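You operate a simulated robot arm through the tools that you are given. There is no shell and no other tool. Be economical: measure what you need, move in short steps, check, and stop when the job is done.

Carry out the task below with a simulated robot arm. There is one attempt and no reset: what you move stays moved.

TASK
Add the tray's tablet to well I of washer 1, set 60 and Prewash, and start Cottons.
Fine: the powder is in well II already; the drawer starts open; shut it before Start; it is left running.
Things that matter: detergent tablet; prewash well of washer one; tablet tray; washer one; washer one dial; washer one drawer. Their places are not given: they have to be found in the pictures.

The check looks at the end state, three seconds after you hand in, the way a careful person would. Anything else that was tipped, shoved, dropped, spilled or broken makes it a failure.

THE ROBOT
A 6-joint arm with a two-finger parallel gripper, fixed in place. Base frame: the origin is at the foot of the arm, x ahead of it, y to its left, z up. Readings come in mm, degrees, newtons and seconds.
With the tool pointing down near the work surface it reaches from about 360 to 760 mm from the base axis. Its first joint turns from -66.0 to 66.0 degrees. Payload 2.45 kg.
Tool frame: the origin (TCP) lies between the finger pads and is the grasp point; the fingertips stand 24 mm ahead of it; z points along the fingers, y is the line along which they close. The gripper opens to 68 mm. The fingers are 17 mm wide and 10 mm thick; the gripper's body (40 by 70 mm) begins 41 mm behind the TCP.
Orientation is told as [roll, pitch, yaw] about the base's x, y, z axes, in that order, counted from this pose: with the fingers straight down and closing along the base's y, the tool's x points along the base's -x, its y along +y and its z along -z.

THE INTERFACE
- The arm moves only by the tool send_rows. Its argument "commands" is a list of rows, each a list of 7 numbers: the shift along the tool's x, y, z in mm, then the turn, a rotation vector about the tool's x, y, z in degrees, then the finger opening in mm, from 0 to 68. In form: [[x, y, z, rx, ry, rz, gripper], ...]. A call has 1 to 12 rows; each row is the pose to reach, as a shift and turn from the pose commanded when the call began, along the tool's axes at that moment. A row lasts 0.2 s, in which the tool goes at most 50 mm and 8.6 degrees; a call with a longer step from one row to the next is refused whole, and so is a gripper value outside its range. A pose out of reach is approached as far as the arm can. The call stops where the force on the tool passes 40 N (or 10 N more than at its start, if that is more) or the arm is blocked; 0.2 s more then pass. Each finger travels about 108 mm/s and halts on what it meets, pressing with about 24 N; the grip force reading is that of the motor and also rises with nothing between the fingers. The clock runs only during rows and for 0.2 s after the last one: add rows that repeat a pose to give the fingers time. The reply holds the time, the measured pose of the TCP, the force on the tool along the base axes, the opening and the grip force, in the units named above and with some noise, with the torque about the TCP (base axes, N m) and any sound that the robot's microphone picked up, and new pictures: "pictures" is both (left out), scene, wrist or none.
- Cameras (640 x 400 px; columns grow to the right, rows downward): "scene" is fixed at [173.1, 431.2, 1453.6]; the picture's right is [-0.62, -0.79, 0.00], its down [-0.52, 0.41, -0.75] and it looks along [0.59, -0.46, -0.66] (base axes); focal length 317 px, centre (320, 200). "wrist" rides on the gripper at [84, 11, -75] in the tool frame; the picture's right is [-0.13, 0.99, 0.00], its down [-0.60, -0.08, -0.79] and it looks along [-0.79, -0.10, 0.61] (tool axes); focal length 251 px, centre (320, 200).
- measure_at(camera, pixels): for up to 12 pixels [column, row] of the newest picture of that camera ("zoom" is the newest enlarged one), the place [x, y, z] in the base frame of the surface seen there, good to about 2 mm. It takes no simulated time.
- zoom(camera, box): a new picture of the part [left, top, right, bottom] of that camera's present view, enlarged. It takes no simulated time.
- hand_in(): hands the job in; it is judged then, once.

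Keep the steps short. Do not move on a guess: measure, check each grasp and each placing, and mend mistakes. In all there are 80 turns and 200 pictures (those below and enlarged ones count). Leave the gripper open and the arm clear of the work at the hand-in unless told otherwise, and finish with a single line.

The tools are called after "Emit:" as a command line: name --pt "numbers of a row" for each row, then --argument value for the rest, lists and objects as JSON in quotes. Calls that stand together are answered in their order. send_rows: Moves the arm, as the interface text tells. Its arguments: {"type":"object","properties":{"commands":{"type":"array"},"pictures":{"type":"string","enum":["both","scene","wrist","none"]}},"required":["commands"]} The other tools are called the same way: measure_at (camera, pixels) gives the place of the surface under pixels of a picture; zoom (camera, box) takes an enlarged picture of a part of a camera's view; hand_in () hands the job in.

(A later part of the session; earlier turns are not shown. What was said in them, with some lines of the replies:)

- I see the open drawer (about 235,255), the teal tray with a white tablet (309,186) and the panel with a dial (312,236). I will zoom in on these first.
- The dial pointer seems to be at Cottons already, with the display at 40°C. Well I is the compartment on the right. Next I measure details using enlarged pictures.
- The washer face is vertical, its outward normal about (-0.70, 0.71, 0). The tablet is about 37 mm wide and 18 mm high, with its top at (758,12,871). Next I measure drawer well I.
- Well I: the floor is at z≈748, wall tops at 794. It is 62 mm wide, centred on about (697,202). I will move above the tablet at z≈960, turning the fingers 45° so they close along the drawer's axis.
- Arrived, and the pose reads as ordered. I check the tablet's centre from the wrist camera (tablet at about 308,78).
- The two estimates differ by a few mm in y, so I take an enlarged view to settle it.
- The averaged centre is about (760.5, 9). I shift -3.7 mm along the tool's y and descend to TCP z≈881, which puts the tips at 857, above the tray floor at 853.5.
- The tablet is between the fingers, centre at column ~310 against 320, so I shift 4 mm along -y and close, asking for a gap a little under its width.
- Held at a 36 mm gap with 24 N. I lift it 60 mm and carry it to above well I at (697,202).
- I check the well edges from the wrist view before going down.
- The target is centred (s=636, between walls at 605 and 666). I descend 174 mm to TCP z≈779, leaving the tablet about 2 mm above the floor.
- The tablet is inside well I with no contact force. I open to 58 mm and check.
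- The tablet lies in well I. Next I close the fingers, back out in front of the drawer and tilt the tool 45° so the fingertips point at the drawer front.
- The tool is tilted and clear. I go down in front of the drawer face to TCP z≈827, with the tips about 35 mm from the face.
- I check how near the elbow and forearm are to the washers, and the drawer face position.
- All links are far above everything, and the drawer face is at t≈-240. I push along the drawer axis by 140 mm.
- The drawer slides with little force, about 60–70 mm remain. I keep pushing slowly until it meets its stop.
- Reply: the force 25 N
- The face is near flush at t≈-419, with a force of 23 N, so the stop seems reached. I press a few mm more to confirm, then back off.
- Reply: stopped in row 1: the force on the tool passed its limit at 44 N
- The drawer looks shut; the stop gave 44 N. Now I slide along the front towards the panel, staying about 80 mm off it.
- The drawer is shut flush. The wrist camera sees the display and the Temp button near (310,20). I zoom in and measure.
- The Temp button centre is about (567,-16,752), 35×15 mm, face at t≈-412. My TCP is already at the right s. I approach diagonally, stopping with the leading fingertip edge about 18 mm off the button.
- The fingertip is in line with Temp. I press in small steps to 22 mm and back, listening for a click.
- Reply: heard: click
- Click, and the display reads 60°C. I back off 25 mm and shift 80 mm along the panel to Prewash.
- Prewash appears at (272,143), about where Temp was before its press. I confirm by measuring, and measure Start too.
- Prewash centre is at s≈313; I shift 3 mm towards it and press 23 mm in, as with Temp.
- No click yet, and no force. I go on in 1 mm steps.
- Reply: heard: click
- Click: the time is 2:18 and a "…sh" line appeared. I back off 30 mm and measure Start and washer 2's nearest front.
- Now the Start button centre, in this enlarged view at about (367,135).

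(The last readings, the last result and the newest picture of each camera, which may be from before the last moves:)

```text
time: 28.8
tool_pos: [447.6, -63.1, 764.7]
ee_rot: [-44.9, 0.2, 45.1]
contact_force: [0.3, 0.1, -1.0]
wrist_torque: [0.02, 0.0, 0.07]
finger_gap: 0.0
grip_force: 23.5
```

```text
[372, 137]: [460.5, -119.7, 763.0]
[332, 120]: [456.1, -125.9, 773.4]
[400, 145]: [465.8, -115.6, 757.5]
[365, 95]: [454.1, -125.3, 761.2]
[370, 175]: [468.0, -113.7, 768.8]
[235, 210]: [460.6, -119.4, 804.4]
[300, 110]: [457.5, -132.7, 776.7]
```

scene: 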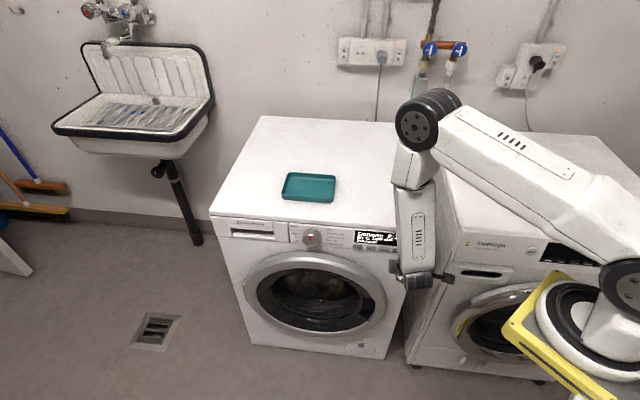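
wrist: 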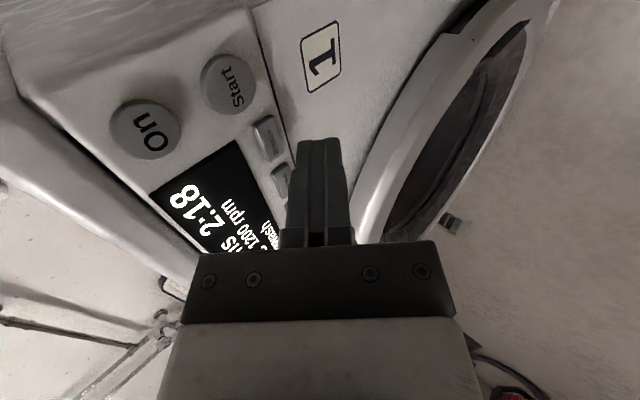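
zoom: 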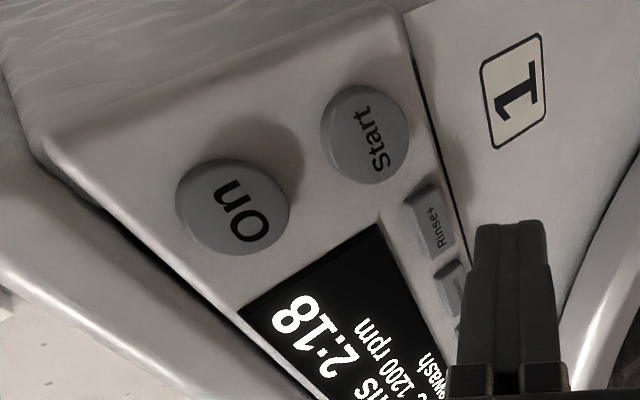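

Start's centre is at about (460.7,-120,763.5). I shift 31 mm along the panel and 8.5 mm up, staying clear of it, and check the aim.

Emit:
send_rows --pt "16 -3 -3 0 0 0 0" --pt "31 -6 -6 0 0 0 0" --pt "31 -13 1 0 0 0 0" --pt "31 -13 1 0 0 0 0" --pictures "wrist"

```text
time: 29.8
tool_pos: [433.2, -90.8, 772.5]
ee_rot: [-44.9, 0.2, 45.0]
contact_force: [-0.3, -0.7, -0.2]
wrist_torque: [0.01, 0.01, 0.02]
finger_gap: 0.0
grip_force: 23.9
```

wrist: 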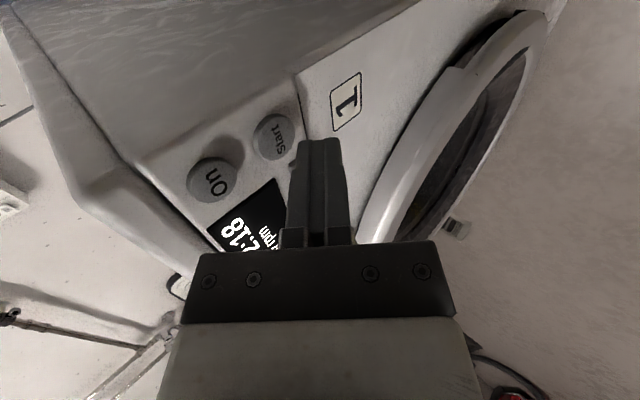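

Before pressing Start I check that the full display can be read in the scene view.

Emit:
send_rows --pt "0 0 0 0 0 0 0" --pictures "scene"

Emit:
zoom --camera "scene" --box '[340, 215, 440, 275]'

```text
time: 30.2
tool_pos: [433.1, -92.0, 771.9]
ee_rot: [-44.9, 0.2, 45.1]
contact_force: [-0.1, 0.7, 0.7]
wrist_torque: [0.01, -0.01, -0.04]
finger_gap: 0.0
grip_force: 23.3
```

scene: 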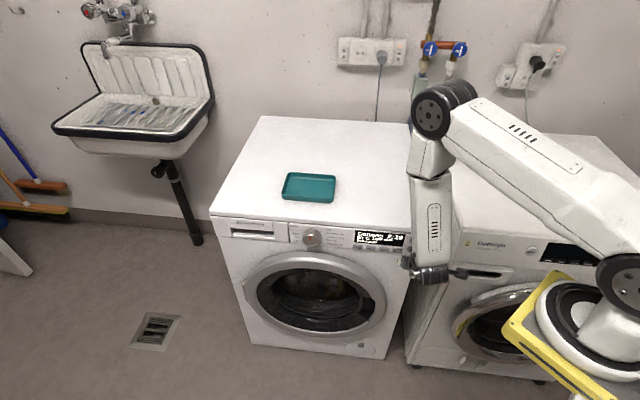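

```text
6.40 times, centred on (390, 245) of scene
```

zoom: 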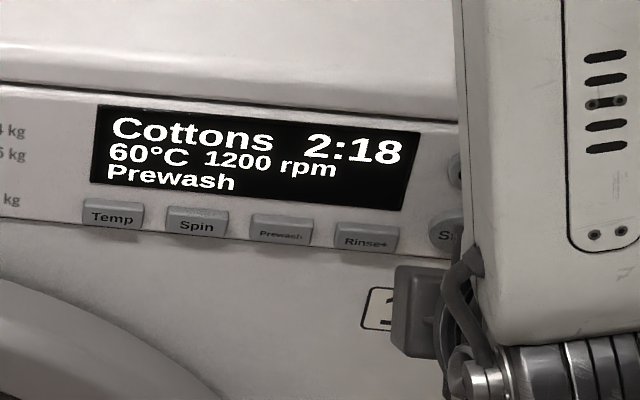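

The display reads Cottons 60°C, 1200 rpm, Prewash, 2:18. Now I press Start in small steps.

Emit:
send_rows --pt "0 -6 6 0 0 0 0" --pt "0 -9 9 0 0 0 0" --pt "0 -11 11 0 0 0 0" --pt "0 -12 12 0 0 0 0" --pt "0 -13 13 0 0 0 0"

```text
time: 31.4
tool_pos: [446.1, -103.9, 771.6]
ee_rot: [-44.8, 0.2, 45.0]
contact_force: [0.3, 0.8, -0.5]
wrist_torque: [0.01, 0.01, -0.02]
finger_gap: 0.0
grip_force: 24.5
```

scene: 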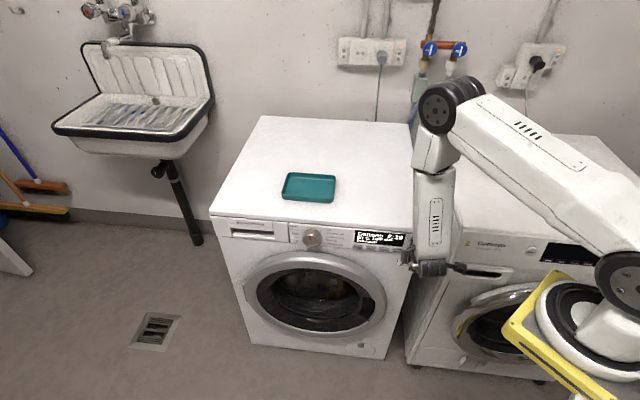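
wrist: 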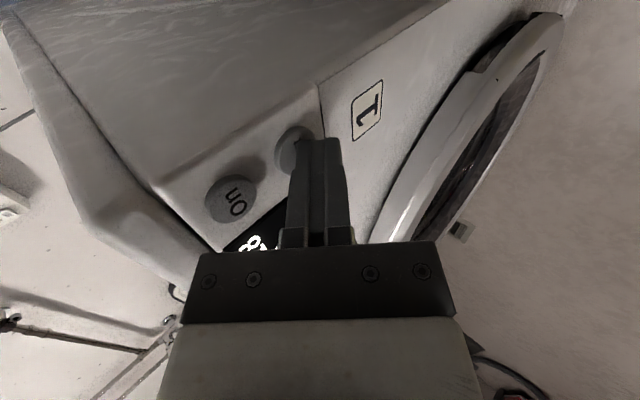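

No contact yet (t≈-389). I go on in 1 mm steps, 4 mm in all.

Emit:
send_rows --pt "0 -0.7 0.7 0 0 0 0" --pt "0 -1.4 1.4 0 0 0 0" --pt "0 -2.1 2.1 0 0 0 0"

```text
time: 32.2
tool_pos: [447.9, -106.9, 770.6]
ee_rot: [-44.8, 0.2, 45.0]
contact_force: [-2.7, 3.6, -0.2]
wrist_torque: [0.05, 0.04, 0.01]
finger_gap: 0.0
grip_force: 23.2
heard: click
```

scene: 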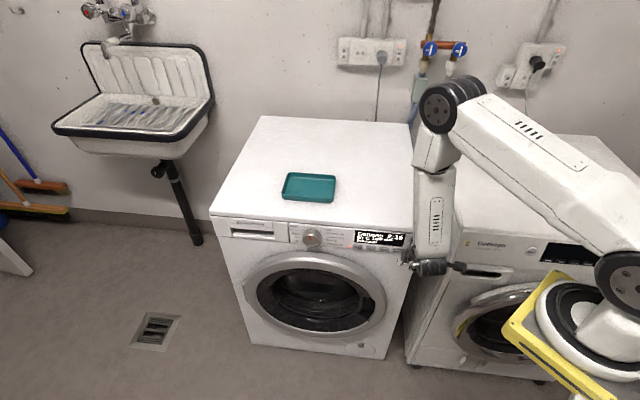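
wrist: 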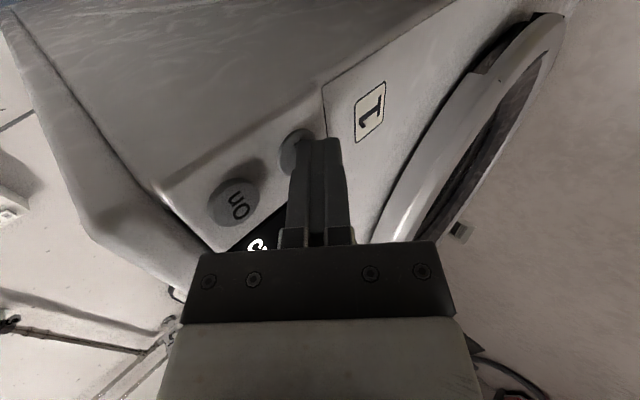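

Click, and the time has begun to count down. I back straight off, then rise and open the fingers.

Emit:
send_rows --pt "0 12 -12 0 0 0 0" --pt "0 30 -30 0 0 0 0" --pt "0 48 -48 0 0 0 0" --pt "0 36 -72 0 0 0 20" --pt "-20 18 -96 0 0 0 40" --pt "-40 -2 -120 0 0 0 60" --pt "-60 -22 -142 0 0 0 68" --pt "-60 -44 -164 0 0 0 68" --pt "-60 -44 -164 0 0 0 68"

Emit:
zoom --camera "scene" --box '[205, 205, 435, 285]'

Emit:
zoom --camera "scene" --box '[340, 215, 440, 275]'

```text
time: 34.2
tool_pos: [430.8, -4.4, 919.8]
ee_rot: [-44.8, 0.2, 45.1]
contact_force: [0.0, 0.1, -0.1]
wrist_torque: [0.01, -0.01, -0.03]
finger_gap: 68.3
grip_force: 0.0
```

scene: 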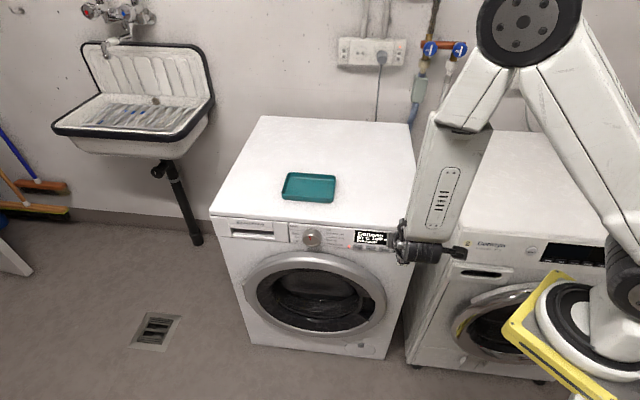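
wrist: 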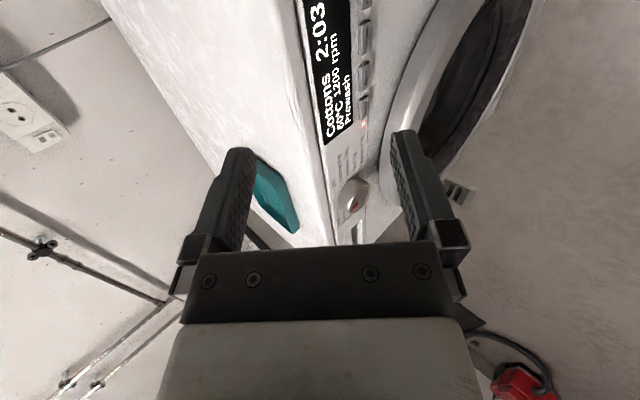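

```text
2.78 times, centred on (320, 245) of scene
```

zoom: 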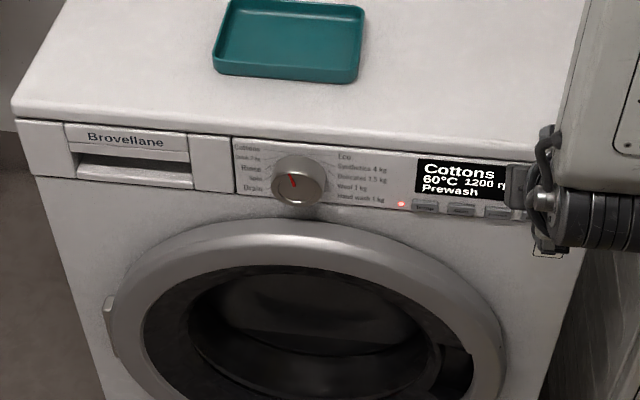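

```text
6.40 times, centred on (390, 245) of scene
```

zoom: 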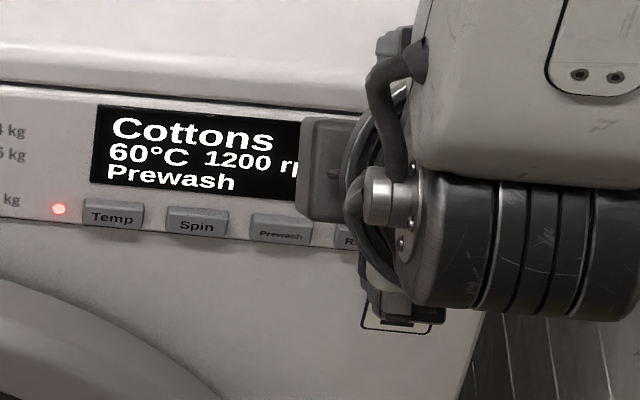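

The run light is on, the drum is turning, and the display counts down with Cottons 60°C Prewash. The drawer is shut, the gripper open and the arm clear, so I hand in.

Emit:
hand_in

```text
The job is handed in.
```

Done: the tablet is in well I with the drawer shut, and washer 1 is running Cottons at 60°C with Prewash.
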